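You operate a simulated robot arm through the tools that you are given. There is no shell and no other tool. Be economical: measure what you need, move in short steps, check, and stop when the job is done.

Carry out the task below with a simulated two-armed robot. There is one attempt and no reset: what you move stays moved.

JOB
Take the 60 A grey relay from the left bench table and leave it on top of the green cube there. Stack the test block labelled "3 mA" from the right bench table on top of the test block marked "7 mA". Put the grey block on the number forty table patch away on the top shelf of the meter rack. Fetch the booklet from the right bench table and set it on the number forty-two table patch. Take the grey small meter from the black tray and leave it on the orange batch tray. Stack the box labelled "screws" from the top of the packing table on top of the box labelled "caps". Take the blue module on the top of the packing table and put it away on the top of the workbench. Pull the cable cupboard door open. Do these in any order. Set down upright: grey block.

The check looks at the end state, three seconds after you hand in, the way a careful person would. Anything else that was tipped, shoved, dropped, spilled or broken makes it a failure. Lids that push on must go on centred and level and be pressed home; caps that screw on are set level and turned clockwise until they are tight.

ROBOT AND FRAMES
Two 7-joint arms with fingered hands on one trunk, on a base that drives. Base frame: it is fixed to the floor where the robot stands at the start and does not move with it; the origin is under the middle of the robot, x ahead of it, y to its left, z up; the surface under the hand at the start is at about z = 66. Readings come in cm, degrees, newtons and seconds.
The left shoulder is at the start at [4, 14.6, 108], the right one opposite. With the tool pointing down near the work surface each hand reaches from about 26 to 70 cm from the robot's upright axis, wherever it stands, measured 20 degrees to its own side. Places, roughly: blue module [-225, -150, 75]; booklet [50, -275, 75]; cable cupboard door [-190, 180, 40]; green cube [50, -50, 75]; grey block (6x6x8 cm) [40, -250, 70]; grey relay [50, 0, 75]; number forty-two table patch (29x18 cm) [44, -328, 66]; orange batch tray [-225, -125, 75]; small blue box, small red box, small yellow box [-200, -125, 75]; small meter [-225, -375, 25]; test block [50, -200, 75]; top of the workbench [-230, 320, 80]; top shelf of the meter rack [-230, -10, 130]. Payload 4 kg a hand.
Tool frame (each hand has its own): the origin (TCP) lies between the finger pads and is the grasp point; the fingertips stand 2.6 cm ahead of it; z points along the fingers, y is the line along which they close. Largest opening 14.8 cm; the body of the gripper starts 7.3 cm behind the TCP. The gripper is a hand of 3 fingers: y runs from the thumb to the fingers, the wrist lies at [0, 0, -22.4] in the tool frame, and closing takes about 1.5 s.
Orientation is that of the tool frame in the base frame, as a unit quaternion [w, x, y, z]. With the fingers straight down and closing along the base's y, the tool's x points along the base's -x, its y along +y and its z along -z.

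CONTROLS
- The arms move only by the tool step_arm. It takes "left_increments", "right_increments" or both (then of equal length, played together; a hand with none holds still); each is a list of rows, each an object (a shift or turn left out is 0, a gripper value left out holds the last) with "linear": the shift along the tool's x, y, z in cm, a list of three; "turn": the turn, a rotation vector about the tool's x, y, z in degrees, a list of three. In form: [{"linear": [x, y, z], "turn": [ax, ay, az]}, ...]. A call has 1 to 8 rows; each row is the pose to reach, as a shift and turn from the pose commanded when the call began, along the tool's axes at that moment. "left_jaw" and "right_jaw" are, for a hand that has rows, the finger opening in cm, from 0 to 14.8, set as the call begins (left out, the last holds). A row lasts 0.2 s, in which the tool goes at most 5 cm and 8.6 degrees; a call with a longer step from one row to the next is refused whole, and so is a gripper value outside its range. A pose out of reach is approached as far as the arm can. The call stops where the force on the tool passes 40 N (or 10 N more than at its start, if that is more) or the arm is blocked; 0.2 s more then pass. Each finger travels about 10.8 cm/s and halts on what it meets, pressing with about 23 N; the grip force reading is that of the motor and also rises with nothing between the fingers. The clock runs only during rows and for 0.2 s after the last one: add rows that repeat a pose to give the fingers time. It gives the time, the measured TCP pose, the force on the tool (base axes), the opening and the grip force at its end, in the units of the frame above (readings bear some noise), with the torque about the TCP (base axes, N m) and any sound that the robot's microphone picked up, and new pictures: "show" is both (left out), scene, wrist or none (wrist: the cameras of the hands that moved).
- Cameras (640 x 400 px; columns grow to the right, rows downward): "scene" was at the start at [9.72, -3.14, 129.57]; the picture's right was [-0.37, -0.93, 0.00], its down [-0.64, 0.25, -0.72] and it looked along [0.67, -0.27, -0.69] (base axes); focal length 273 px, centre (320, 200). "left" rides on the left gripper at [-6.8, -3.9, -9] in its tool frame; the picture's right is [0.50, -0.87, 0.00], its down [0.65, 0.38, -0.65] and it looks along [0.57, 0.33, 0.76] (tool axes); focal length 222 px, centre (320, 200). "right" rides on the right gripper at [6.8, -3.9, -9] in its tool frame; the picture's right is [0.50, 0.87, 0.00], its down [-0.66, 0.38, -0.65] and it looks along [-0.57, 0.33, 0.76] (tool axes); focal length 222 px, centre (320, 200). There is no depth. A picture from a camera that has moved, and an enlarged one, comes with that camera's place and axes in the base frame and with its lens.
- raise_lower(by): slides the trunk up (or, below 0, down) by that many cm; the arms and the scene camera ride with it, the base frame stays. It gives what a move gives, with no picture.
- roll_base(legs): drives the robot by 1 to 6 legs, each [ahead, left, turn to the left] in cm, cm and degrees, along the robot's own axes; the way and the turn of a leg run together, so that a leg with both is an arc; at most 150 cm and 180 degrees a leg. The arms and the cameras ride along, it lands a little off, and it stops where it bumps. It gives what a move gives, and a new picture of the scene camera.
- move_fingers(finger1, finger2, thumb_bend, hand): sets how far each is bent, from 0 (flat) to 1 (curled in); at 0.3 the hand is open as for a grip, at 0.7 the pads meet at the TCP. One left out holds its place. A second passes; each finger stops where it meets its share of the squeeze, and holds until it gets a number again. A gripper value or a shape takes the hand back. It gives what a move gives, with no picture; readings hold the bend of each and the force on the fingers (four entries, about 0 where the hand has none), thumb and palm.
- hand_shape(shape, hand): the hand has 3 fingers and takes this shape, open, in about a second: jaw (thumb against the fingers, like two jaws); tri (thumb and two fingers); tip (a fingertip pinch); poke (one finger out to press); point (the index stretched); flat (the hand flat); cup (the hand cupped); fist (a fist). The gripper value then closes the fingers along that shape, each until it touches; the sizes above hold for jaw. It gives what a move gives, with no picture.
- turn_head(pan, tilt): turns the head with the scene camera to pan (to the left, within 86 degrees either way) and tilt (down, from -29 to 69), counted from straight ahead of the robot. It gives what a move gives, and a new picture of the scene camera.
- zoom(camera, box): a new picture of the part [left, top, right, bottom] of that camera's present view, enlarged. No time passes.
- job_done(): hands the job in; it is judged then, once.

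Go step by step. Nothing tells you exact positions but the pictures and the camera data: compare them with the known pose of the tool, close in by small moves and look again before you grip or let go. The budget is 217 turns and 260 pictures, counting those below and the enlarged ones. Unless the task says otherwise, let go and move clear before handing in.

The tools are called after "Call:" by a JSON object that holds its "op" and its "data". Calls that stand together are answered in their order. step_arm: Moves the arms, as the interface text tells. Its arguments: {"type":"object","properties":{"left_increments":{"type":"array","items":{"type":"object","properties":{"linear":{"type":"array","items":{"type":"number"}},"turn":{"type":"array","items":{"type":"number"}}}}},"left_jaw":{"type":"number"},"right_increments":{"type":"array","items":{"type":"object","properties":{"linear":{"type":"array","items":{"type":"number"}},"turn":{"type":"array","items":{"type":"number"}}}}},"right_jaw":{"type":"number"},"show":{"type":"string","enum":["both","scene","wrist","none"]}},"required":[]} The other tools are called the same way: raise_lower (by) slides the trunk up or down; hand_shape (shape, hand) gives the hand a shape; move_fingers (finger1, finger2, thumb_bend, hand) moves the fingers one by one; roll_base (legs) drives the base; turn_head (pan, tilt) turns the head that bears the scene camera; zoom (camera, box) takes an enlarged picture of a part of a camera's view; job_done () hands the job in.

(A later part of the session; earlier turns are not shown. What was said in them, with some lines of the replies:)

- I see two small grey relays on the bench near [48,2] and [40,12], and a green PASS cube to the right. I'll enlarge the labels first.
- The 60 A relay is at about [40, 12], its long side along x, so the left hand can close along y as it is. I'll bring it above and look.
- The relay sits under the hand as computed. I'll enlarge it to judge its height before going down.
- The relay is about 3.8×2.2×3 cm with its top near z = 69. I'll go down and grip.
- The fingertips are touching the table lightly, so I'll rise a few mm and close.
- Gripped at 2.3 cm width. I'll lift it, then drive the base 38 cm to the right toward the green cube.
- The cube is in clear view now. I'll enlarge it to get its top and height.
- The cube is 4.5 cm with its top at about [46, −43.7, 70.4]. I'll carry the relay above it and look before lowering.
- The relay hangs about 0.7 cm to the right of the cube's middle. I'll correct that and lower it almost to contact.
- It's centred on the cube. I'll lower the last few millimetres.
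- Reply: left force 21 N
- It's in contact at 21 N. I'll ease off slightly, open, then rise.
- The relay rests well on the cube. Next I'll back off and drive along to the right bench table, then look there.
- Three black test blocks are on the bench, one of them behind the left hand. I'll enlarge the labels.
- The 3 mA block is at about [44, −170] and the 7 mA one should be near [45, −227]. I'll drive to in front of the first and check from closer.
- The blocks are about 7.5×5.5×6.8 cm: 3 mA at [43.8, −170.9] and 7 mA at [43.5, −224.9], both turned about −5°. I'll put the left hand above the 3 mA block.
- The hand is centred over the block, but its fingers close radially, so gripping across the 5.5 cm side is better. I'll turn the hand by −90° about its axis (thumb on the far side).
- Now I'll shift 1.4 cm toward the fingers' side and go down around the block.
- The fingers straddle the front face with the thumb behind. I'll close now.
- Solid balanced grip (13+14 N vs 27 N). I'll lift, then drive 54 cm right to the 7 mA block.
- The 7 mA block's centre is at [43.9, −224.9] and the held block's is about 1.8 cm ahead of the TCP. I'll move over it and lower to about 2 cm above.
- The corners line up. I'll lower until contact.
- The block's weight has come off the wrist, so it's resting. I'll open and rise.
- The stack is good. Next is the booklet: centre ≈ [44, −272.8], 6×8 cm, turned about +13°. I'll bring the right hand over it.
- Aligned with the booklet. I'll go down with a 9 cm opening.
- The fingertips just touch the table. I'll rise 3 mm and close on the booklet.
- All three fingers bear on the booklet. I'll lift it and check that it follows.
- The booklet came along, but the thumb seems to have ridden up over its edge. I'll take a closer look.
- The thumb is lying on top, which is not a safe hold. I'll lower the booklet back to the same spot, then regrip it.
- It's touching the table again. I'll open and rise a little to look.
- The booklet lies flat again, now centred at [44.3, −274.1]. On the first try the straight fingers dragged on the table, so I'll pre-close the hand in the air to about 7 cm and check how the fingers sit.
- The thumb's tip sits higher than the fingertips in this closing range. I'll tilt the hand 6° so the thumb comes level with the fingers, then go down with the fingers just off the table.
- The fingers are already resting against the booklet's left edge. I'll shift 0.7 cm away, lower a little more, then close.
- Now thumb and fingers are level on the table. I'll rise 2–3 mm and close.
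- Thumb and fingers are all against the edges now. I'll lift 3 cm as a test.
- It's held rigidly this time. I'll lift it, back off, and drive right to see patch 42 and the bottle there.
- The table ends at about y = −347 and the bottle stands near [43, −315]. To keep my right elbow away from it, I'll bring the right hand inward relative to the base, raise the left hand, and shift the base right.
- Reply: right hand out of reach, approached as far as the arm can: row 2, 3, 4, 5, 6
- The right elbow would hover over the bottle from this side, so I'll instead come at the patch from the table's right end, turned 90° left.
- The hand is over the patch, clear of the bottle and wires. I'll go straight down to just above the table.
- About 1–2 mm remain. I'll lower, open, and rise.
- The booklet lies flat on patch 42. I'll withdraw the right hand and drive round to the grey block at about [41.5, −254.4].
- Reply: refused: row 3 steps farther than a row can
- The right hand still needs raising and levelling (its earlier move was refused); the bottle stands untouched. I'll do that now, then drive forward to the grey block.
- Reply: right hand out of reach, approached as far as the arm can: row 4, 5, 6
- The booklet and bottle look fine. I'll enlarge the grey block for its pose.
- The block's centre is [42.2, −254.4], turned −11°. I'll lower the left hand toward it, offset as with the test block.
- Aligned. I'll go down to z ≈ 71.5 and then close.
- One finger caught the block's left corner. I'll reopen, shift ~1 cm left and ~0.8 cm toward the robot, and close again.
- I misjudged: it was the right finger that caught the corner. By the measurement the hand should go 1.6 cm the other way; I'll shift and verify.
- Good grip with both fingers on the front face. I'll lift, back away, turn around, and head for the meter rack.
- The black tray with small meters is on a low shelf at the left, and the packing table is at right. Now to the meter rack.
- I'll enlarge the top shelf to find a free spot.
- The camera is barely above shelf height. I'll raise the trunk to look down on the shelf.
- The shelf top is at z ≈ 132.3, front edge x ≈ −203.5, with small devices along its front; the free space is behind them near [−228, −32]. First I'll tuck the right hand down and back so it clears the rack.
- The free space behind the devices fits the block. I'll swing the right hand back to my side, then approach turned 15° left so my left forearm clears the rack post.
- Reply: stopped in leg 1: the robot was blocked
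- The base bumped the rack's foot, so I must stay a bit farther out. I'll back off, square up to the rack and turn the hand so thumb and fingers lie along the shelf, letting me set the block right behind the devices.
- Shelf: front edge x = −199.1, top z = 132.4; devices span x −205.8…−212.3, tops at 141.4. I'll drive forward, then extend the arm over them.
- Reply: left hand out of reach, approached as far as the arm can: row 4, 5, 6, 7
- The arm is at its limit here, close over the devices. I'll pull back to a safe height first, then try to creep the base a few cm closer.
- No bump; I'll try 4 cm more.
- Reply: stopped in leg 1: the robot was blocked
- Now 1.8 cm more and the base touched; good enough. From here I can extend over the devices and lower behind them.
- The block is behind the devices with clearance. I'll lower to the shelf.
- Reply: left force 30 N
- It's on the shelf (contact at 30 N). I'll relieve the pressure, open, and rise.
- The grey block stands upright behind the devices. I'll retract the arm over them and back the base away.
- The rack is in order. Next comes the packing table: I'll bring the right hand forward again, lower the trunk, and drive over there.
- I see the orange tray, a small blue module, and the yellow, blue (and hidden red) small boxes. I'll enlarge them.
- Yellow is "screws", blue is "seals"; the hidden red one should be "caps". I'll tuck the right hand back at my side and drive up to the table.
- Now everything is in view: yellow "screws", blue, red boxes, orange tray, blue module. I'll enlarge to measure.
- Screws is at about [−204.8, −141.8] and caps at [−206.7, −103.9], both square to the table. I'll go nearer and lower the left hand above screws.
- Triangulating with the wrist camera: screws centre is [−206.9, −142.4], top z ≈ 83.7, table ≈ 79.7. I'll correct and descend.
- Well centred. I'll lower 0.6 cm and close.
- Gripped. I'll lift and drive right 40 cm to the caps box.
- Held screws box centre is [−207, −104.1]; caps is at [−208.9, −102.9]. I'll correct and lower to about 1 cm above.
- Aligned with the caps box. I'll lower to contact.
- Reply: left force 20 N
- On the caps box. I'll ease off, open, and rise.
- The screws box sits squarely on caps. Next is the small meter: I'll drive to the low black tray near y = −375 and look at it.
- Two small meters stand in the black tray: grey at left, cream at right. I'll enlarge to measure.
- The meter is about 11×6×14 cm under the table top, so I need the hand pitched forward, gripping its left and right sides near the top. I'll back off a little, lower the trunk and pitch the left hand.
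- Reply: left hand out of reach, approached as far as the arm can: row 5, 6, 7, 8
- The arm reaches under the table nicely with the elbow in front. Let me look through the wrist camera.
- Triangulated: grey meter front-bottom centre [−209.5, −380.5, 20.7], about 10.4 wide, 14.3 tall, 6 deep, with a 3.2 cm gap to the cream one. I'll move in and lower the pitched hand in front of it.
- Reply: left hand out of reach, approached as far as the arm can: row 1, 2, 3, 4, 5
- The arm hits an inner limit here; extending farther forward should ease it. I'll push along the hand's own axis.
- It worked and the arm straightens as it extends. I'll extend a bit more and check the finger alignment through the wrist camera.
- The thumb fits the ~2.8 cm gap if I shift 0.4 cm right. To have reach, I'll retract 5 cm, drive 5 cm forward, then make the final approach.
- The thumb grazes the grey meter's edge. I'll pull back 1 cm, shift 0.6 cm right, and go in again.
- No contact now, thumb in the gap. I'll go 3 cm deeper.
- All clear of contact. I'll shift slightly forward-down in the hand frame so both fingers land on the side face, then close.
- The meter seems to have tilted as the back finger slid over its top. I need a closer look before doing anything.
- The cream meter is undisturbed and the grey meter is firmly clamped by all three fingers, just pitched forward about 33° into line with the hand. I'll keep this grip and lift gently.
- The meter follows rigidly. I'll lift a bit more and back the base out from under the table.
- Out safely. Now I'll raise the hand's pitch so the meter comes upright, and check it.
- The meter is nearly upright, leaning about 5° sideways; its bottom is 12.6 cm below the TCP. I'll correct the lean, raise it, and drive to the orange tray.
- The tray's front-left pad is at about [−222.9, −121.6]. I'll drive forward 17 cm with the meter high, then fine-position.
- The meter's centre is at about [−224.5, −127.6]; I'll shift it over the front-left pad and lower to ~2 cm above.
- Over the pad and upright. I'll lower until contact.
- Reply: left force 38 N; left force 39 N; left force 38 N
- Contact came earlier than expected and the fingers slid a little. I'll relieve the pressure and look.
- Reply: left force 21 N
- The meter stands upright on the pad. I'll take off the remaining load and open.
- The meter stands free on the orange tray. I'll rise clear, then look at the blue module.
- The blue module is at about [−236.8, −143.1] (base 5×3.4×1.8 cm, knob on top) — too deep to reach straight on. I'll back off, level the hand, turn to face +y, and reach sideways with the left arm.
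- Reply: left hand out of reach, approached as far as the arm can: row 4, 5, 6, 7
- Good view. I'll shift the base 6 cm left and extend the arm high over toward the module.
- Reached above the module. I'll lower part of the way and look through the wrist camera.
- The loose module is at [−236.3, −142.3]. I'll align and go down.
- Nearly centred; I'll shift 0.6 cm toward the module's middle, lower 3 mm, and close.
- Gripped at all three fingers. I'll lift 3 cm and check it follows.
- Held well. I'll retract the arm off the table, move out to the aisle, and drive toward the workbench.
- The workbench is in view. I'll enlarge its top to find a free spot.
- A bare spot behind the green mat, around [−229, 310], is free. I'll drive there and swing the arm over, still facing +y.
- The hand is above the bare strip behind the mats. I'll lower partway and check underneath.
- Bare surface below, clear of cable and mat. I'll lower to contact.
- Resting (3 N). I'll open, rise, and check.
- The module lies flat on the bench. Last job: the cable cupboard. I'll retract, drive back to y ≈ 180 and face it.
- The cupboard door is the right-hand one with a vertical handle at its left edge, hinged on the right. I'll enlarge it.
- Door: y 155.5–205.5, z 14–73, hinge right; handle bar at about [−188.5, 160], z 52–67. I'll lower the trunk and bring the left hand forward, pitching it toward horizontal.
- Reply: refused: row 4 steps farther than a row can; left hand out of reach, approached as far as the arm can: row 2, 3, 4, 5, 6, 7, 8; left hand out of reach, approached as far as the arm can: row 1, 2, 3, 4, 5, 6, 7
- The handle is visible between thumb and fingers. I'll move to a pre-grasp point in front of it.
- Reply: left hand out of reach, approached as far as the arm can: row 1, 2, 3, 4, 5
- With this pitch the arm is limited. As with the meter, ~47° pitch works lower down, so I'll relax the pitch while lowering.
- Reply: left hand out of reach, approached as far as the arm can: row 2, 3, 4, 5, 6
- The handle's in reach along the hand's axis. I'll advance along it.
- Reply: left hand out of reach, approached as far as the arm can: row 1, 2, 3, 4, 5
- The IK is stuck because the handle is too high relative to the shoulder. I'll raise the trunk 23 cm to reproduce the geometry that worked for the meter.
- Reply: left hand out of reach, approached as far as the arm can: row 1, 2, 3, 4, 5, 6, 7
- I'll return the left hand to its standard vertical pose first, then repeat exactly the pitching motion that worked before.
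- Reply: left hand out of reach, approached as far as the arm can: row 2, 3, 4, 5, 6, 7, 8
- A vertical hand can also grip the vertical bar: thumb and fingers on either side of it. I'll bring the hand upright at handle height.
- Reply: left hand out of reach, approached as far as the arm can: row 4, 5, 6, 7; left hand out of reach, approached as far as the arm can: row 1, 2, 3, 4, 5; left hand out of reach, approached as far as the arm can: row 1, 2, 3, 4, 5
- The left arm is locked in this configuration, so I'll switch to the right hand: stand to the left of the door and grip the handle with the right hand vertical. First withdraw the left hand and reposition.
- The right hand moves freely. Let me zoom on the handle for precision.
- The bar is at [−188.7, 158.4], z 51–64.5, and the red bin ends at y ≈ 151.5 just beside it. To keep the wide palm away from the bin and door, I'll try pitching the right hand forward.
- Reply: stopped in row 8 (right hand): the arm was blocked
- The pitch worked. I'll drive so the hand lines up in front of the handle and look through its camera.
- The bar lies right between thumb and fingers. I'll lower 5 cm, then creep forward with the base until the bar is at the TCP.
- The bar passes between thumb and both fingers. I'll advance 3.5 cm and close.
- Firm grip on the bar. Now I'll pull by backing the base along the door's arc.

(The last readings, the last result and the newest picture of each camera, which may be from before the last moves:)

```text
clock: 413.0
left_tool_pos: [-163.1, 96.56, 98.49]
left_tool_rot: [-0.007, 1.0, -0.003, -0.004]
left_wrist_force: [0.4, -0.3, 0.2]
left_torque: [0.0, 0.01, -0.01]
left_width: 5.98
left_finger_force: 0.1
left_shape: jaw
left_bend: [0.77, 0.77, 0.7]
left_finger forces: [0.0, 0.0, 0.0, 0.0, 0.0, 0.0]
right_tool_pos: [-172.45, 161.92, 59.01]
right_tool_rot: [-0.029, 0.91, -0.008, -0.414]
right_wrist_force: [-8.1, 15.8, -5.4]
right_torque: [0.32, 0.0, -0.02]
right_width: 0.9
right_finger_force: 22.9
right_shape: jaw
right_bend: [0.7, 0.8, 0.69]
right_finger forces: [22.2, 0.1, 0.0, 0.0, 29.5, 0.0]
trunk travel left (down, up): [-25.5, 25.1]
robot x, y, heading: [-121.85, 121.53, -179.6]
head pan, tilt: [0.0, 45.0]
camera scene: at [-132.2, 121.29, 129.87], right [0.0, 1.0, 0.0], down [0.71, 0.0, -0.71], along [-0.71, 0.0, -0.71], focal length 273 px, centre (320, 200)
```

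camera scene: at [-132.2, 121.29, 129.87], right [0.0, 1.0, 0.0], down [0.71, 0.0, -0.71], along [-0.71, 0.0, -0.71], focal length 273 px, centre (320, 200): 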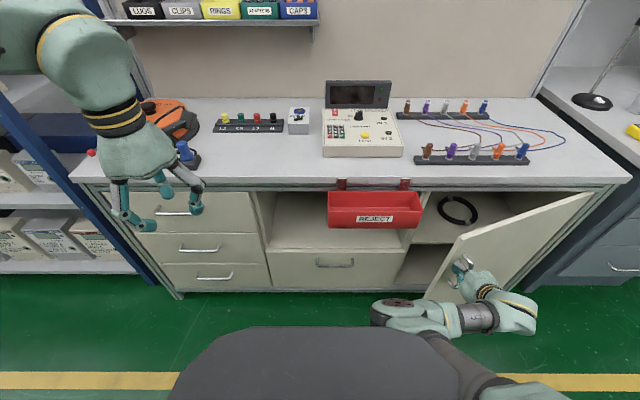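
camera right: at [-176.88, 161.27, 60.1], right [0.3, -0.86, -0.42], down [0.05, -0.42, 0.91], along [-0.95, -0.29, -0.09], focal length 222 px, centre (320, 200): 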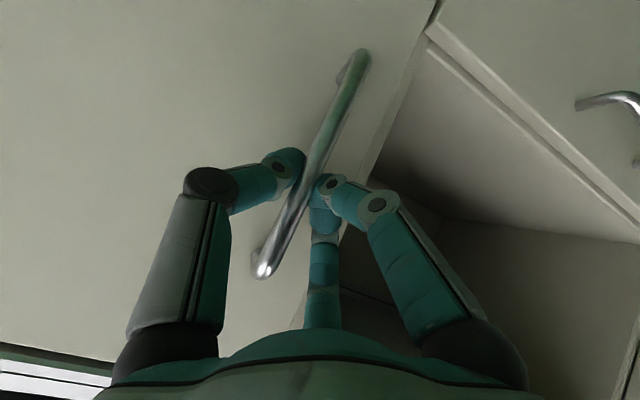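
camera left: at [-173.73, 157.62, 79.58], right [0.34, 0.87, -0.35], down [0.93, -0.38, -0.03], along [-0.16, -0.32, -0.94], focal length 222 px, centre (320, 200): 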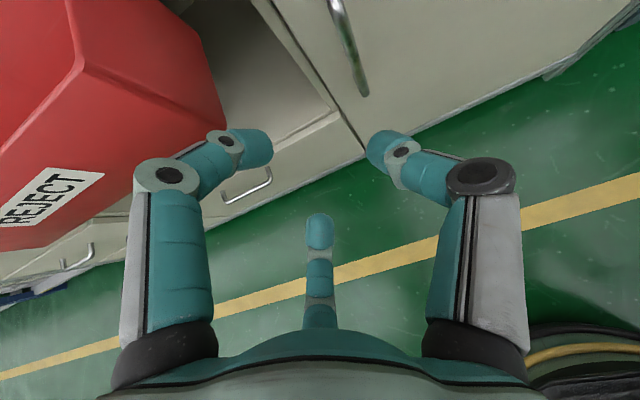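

The door is opening (~20°). I'll continue along the arc to about 40°.

Call:
{"op": "roll_base", "data": {"legs": [[-7.2, -4, 0], [-6.4, -5.1, 0]]}}

```text
clock: 414.7
left_tool_pos: [-149.71, 105.68, 98.49]
left_tool_rot: [-0.005, 1.0, -0.003, -0.004]
left_wrist_force: [0.2, 0.1, -0.1]
left_torque: [-0.05, 0.02, -0.02]
left_width: 6.0
left_finger_force: 0.1
left_shape: jaw
left_bend: [0.77, 0.77, 0.7]
left_finger forces: [0.0, 0.1, 0.0, 0.1, 0.0, 0.0]
right_tool_pos: [-159.16, 171.04, 59.11]
right_tool_rot: [-0.028, 0.909, -0.007, -0.416]
right_wrist_force: [-22.5, 21.6, -3.2]
right_torque: [-0.12, 0.68, 0.79]
right_width: 0.66
right_finger_force: 22.1
right_shape: jaw
right_bend: [0.7, 0.79, 0.7]
right_finger forces: [30.6, 15.4, 0.1, 0.0, 36.5, 0.0]
trunk travel left (down, up): [-25.5, 25.1]
robot x, y, heading: [-108.75, 129.98, -179.8]
head pan, tilt: [0.0, 45.0]
camera scene: at [-118.92, 130.46, 129.86], right [0.0, 1.0, 0.0], down [0.71, 0.0, -0.71], along [-0.71, 0.0, -0.71], focal length 273 px, centre (320, 200)
```

scene: 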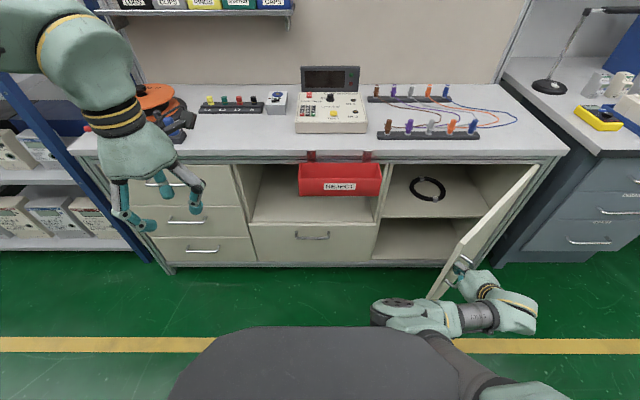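

The door is at about 40–45° and forces are rising. I'll release, step back round the free edge, and then push it from the inside.

Call:
{"op": "step_arm", "data": {"right_increments": [{}, {}, {}, {}, {}], "right_jaw": 8, "show": "none"}}

Call:
{"op": "roll_base", "data": {"legs": [[-14, 0, 0], [0, 30, 0]]}}

```text
clock: 415.9
left_tool_pos: [-149.75, 105.33, 98.6]
left_tool_rot: [-0.006, 1.0, -0.004, -0.004]
left_wrist_force: [0.3, 0.2, -0.7]
left_torque: [0.05, -0.02, 0.0]
left_width: 6.03
left_finger_force: 0.0
left_shape: jaw
left_bend: [0.77, 0.77, 0.7]
left_finger forces: [0.0, 0.0, 0.1, 0.1, 0.0, 0.1]
right_tool_pos: [-159.19, 170.91, 59.13]
right_tool_rot: [-0.03, 0.909, -0.006, -0.415]
right_wrist_force: [0.4, 1.0, -0.7]
right_torque: [0.01, 0.02, 0.03]
right_width: 7.97
right_finger_force: 0.1
right_shape: jaw
right_bend: [0.35, 0.34, 0.7]
right_finger forces: [0.0, 0.0, 0.0, 0.1, 0.0, 0.0]
trunk travel left (down, up): [-25.5, 25.1]
robot x, y, heading: [-108.63, 130.18, -179.9]
head pan, tilt: [0.0, 45.0]
```

```text
clock: 418.9
left_tool_pos: [-135.49, 75.51, 98.47]
left_tool_rot: [-0.007, 1.0, -0.001, -0.005]
left_wrist_force: [-0.2, 0.2, -0.5]
left_torque: [0.0, 0.01, 0.02]
left_width: 6.0
left_finger_force: 0.0
left_shape: jaw
left_bend: [0.77, 0.77, 0.7]
left_finger forces: [0.0, 0.0, 0.0, 0.0, 0.1, 0.0]
right_tool_pos: [-145.13, 141.01, 59.27]
right_tool_rot: [-0.029, 0.909, -0.006, -0.415]
right_wrist_force: [-0.3, -0.3, -0.6]
right_torque: [-0.04, -0.01, 0.01]
right_width: 7.99
right_finger_force: 0.0
right_shape: jaw
right_bend: [0.35, 0.34, 0.7]
right_finger forces: [0.1, 0.0, 0.0, 0.0, 0.0, 0.1]
trunk travel left (down, up): [-25.5, 25.1]
robot x, y, heading: [-94.36, 100.61, -179.8]
head pan, tilt: [0.0, 45.0]
camera scene: at [-104.52, 100.29, 129.87], right [-0.01, 1.0, 0.0], down [0.71, 0.0, -0.71], along [-0.71, 0.0, -0.71], focal length 273 px, centre (320, 200)
```

scene: 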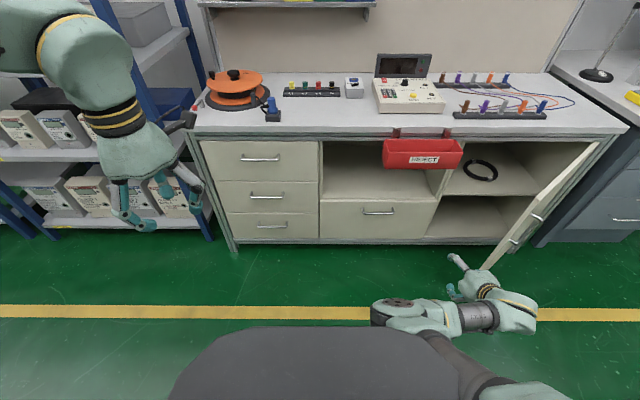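

Now forward to the inside of the door, then sideways to push it open.

Call:
{"op": "roll_base", "data": {"legs": [[19, 0, 0], [0, -48, 0]]}}

```text
clock: 421.7
left_tool_pos: [-154.17, 93.55, 98.64]
left_tool_rot: [-0.006, 1.0, 0.0, -0.006]
left_wrist_force: [0.4, 0.2, -0.3]
left_torque: [-0.06, 0.07, -0.01]
left_width: 6.03
left_finger_force: 0.1
left_shape: jaw
left_bend: [0.77, 0.77, 0.7]
left_finger forces: [0.0, 0.0, 0.0, 0.0, 0.0, 0.0]
right_tool_pos: [-164.13, 157.98, 58.99]
right_tool_rot: [-0.015, 0.91, -0.004, -0.415]
right_wrist_force: [9.3, -11.1, 0.1]
right_torque: [0.27, 0.16, -0.71]
right_width: 7.64
right_finger_force: 0.1
right_shape: jaw
right_bend: [0.35, 0.34, 0.7]
right_finger forces: [0.1, 0.1, 0.0, 0.0, 14.0, 0.1]
trunk travel left (down, up): [-25.5, 25.1]
robot x, y, heading: [-113.5, 118.65, -179.3]
head pan, tilt: [0.0, 45.0]
stopped in leg 2: the force on the tool passed its limit at 106 N (the readings are from after the stop); the commanded pose is now the measured one
camera scene: at [-123.34, 118.61, 129.9], right [-0.01, 1.0, 0.0], down [0.71, 0.01, -0.71], along [-0.71, -0.01, -0.71], focal length 273 px, centre (320, 200)
```

scene: 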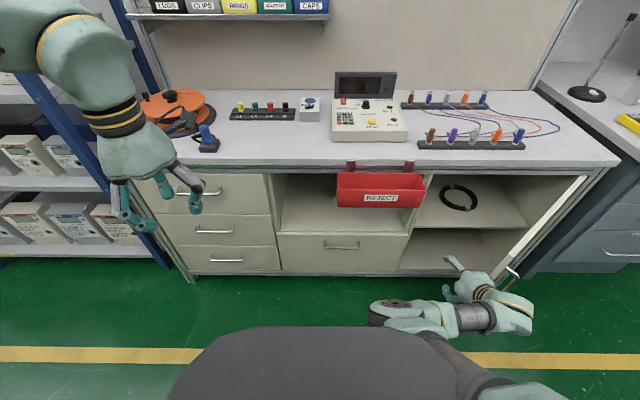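

Contact, and the door moved further. I'll push on in small steps.

Call:
{"op": "roll_base", "data": {"legs": [[0, -4, 0], [0, -4, 0], [0, -4, 0], [0, -4, 0]]}}

```text
clock: 422.5
left_tool_pos: [-154.11, 94.14, 98.56]
left_tool_rot: [-0.009, 1.0, 0.001, -0.006]
left_wrist_force: [0.3, -0.4, 0.3]
left_torque: [0.02, -0.03, 0.01]
left_width: 5.99
left_finger_force: 0.0
left_shape: jaw
left_bend: [0.77, 0.77, 0.7]
left_finger forces: [0.1, 0.0, 0.0, 0.0, 0.0, 0.0]
right_tool_pos: [-163.79, 158.3, 58.6]
right_tool_rot: [-0.009, 0.911, -0.007, -0.411]
right_wrist_force: [14.3, -18.7, 5.2]
right_torque: [0.72, 0.17, -1.27]
right_width: 7.4
right_finger_force: 0.2
right_shape: jaw
right_bend: [0.35, 0.34, 0.7]
right_finger forces: [0.0, 0.0, 0.1, 0.0, 24.0, 0.0]
trunk travel left (down, up): [-25.5, 25.1]
robot x, y, heading: [-113.68, 119.54, -179.4]
head pan, tilt: [0.0, 45.0]
stopped in leg 1: the force on the tool passed its limit at 62 N (the readings are from after the stop); the commanded pose is now the measured one
camera scene: at [-123.28, 119.14, 129.89], right [-0.01, 1.0, 0.0], down [0.71, 0.01, -0.71], along [-0.71, -0.01, -0.71], focal length 273 px, centre (320, 200)
```

scene: 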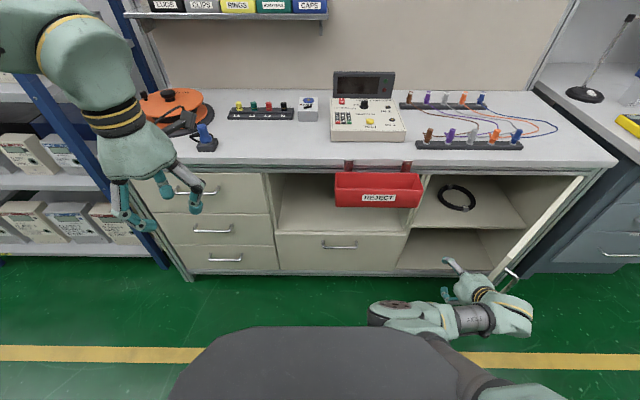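

Call:
{"op": "zoom", "data": {"camera": "scene", "box": [400, 160, 620, 340]}}

Call:
{"op": "zoom", "data": {"camera": "right", "box": [0, 0, 640, 400]}}

```text
2.22 times, centred on (510, 250) of scene
camera zoom: at [-123.28, 119.14, 129.89], right [-0.01, 1.0, 0.0], down [0.71, 0.01, -0.71], along [-0.71, -0.01, -0.71], focal length 607 px, centre (-102, 89)
```

zoom: 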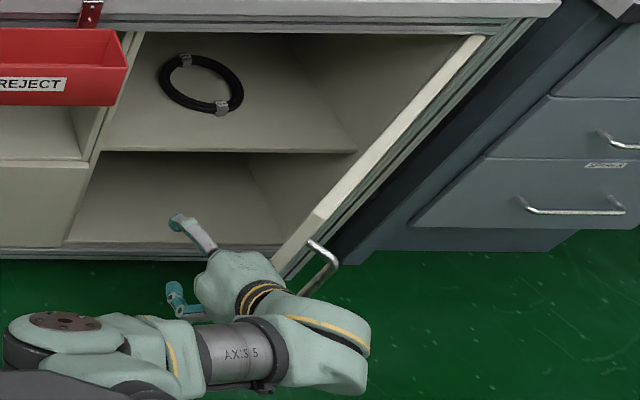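

```text
1.00 times, centred on (320, 200) of right (not enlarged: the box is as wide or as high as the picture)
camera zoom: at [-152.33, 161.89, 59.5], right [0.32, -0.87, -0.38], down [0.05, -0.39, 0.92], along [-0.95, -0.31, -0.08], focal length 222 px, centre (320, 200)
```

zoom: 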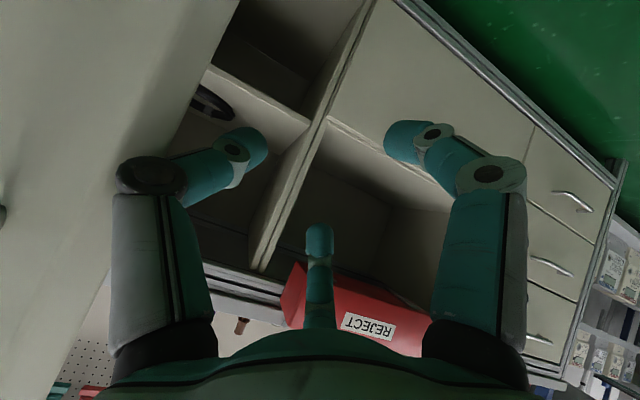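

The door is caught between my thumb (inside) and forearm (outside), so pure sideways jams it; moving along its arc (back and right together) should carry it open.

Call:
{"op": "roll_base", "data": {"legs": [[-4, -2, 0], [-4, -4, 0], [-4.5, -6, 0], [-3.7, -7, 0]]}}

```text
clock: 425.2
left_tool_pos: [-138.17, 113.66, 98.53]
left_tool_rot: [-0.007, 1.0, 0.002, -0.004]
left_wrist_force: [0.5, 0.3, 0.4]
left_torque: [-0.04, -0.01, 0.02]
left_width: 6.02
left_finger_force: 0.0
left_shape: jaw
left_bend: [0.77, 0.77, 0.7]
left_finger forces: [0.0, 0.0, 0.1, 0.0, 0.0, 0.0]
right_tool_pos: [-147.85, 177.62, 58.45]
right_tool_rot: [-0.009, 0.911, -0.006, -0.411]
right_wrist_force: [0.0, 0.2, 0.7]
right_torque: [-0.03, 0.01, -0.01]
right_width: 7.96
right_finger_force: 0.1
right_shape: jaw
right_bend: [0.35, 0.34, 0.7]
right_finger forces: [0.0, 0.1, 0.0, 0.0, 0.0, 0.1]
trunk travel left (down, up): [-25.5, 25.1]
robot x, y, heading: [-97.41, 138.57, -179.2]
head pan, tilt: [0.0, 45.0]
camera scene: at [-107.36, 138.73, 129.88], right [-0.01, 1.0, 0.0], down [0.71, 0.01, -0.71], along [-0.71, -0.01, -0.71], focal length 273 px, centre (320, 200)
```

scene: 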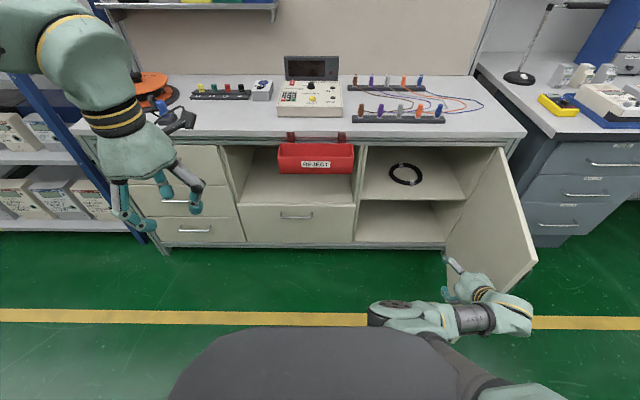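

The door swung open to about 72°. One more gentle sideways nudge, then I'll back clear.

Call:
{"op": "roll_base", "data": {"legs": [[0, -5, 0], [0, -4, 0]]}}

Call:
{"op": "roll_base", "data": {"legs": [[0, 25, 0], [-25, 0, 0]]}}

```text
clock: 426.6
left_tool_pos: [-138.39, 122.41, 98.42]
left_tool_rot: [-0.008, 1.0, 0.003, -0.005]
left_wrist_force: [-0.3, 0.6, 0.1]
left_torque: [-0.01, 0.0, 0.03]
left_width: 6.03
left_finger_force: 0.0
left_shape: jaw
left_bend: [0.77, 0.77, 0.7]
left_finger forces: [0.0, 0.1, 0.1, 0.0, 0.0, 0.0]
right_tool_pos: [-148.06, 186.63, 58.5]
right_tool_rot: [-0.01, 0.911, -0.005, -0.412]
right_wrist_force: [0.1, 0.6, -0.7]
right_torque: [-0.01, 0.0, -0.01]
right_width: 7.97
right_finger_force: 0.1
right_shape: jaw
right_bend: [0.35, 0.34, 0.7]
right_finger forces: [0.0, 0.0, 0.0, 0.0, 0.1, 0.0]
trunk travel left (down, up): [-25.5, 25.1]
robot x, y, heading: [-97.55, 147.93, -179.6]
head pan, tilt: [0.0, 45.0]
camera scene: at [-107.56, 147.36, 129.87], right [-0.01, 1.0, 0.0], down [0.71, 0.01, -0.71], along [-0.71, -0.01, -0.71], focal length 273 px, centre (320, 200)
```

scene: 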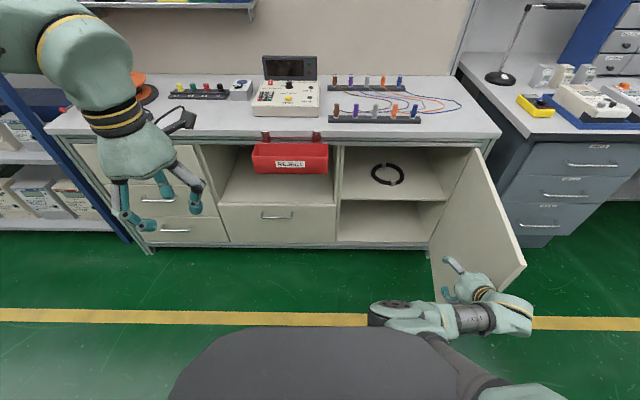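

```text
clock: 429.9
left_tool_pos: [-112.08, 97.24, 98.64]
left_tool_rot: [-0.008, 1.0, 0.005, -0.004]
left_wrist_force: [0.2, 0.2, -0.6]
left_torque: [-0.03, 0.03, 0.02]
left_width: 6.03
left_finger_force: 0.0
left_shape: jaw
left_bend: [0.77, 0.77, 0.7]
left_finger forces: [0.0, 0.0, 0.0, 0.0, 0.0, 0.1]
right_tool_pos: [-122.1, 161.51, 58.5]
right_tool_rot: [-0.008, 0.911, -0.002, -0.412]
right_wrist_force: [1.0, 0.1, -0.4]
right_torque: [0.02, -0.06, 0.0]
right_width: 7.99
right_finger_force: 0.1
right_shape: jaw
right_bend: [0.35, 0.34, 0.7]
right_finger forces: [0.1, 0.0, 0.1, 0.0, 0.0, 0.0]
trunk travel left (down, up): [-25.5, 25.1]
robot x, y, heading: [-71.16, 122.83, -179.1]
head pan, tilt: [0.0, 45.0]
camera scene: at [-81.47, 122.55, 129.87], right [-0.02, 1.0, 0.0], down [0.71, 0.01, -0.71], along [-0.71, -0.01, -0.71], focal length 273 px, centre (320, 200)
```

scene: 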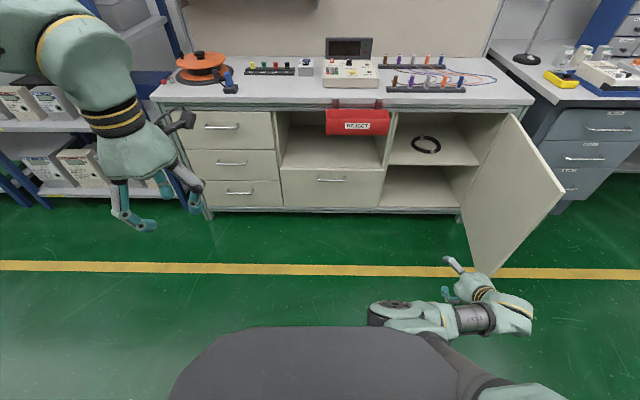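

The cupboard door stands wide open with both hands clear, and each of the other items was seen in place after release. I'm handing in.

Call:
{"op": "job_done", "data": {}}

```text
The job is handed in.
```

I finished all eight tasks and handed the job in; the end-state check has not reported back.

- **Relay:** the 60 A grey relay is on the green cube.
- **Test blocks:** the "3 mA" block is stacked on "7 mA".
- **Grey block:** it stands upright on the rack's top shelf, behind the row of small meters. While I was getting close enough to reach that spot, the base touched the rack twice; the small meters on that shelf stayed upright.
- **Booklet:** it lies flat on the number forty-two patch. The first grip was poor, so I set it back down and gripped it again.
- **Small meter:** the grey meter stands upright on the orange tray. It tilted in the hand as I took it from the black tray, and I righted it before setting it down.
- **Boxes:** "screws" is on top of "caps".
- **Blue module:** it sits on bare workbench surface behind the green mat.
- **Cupboard door:** it is open to about 70°. It jammed once while I pushed it from the inside, with about 100 N on the hand, then swung open along its arc.
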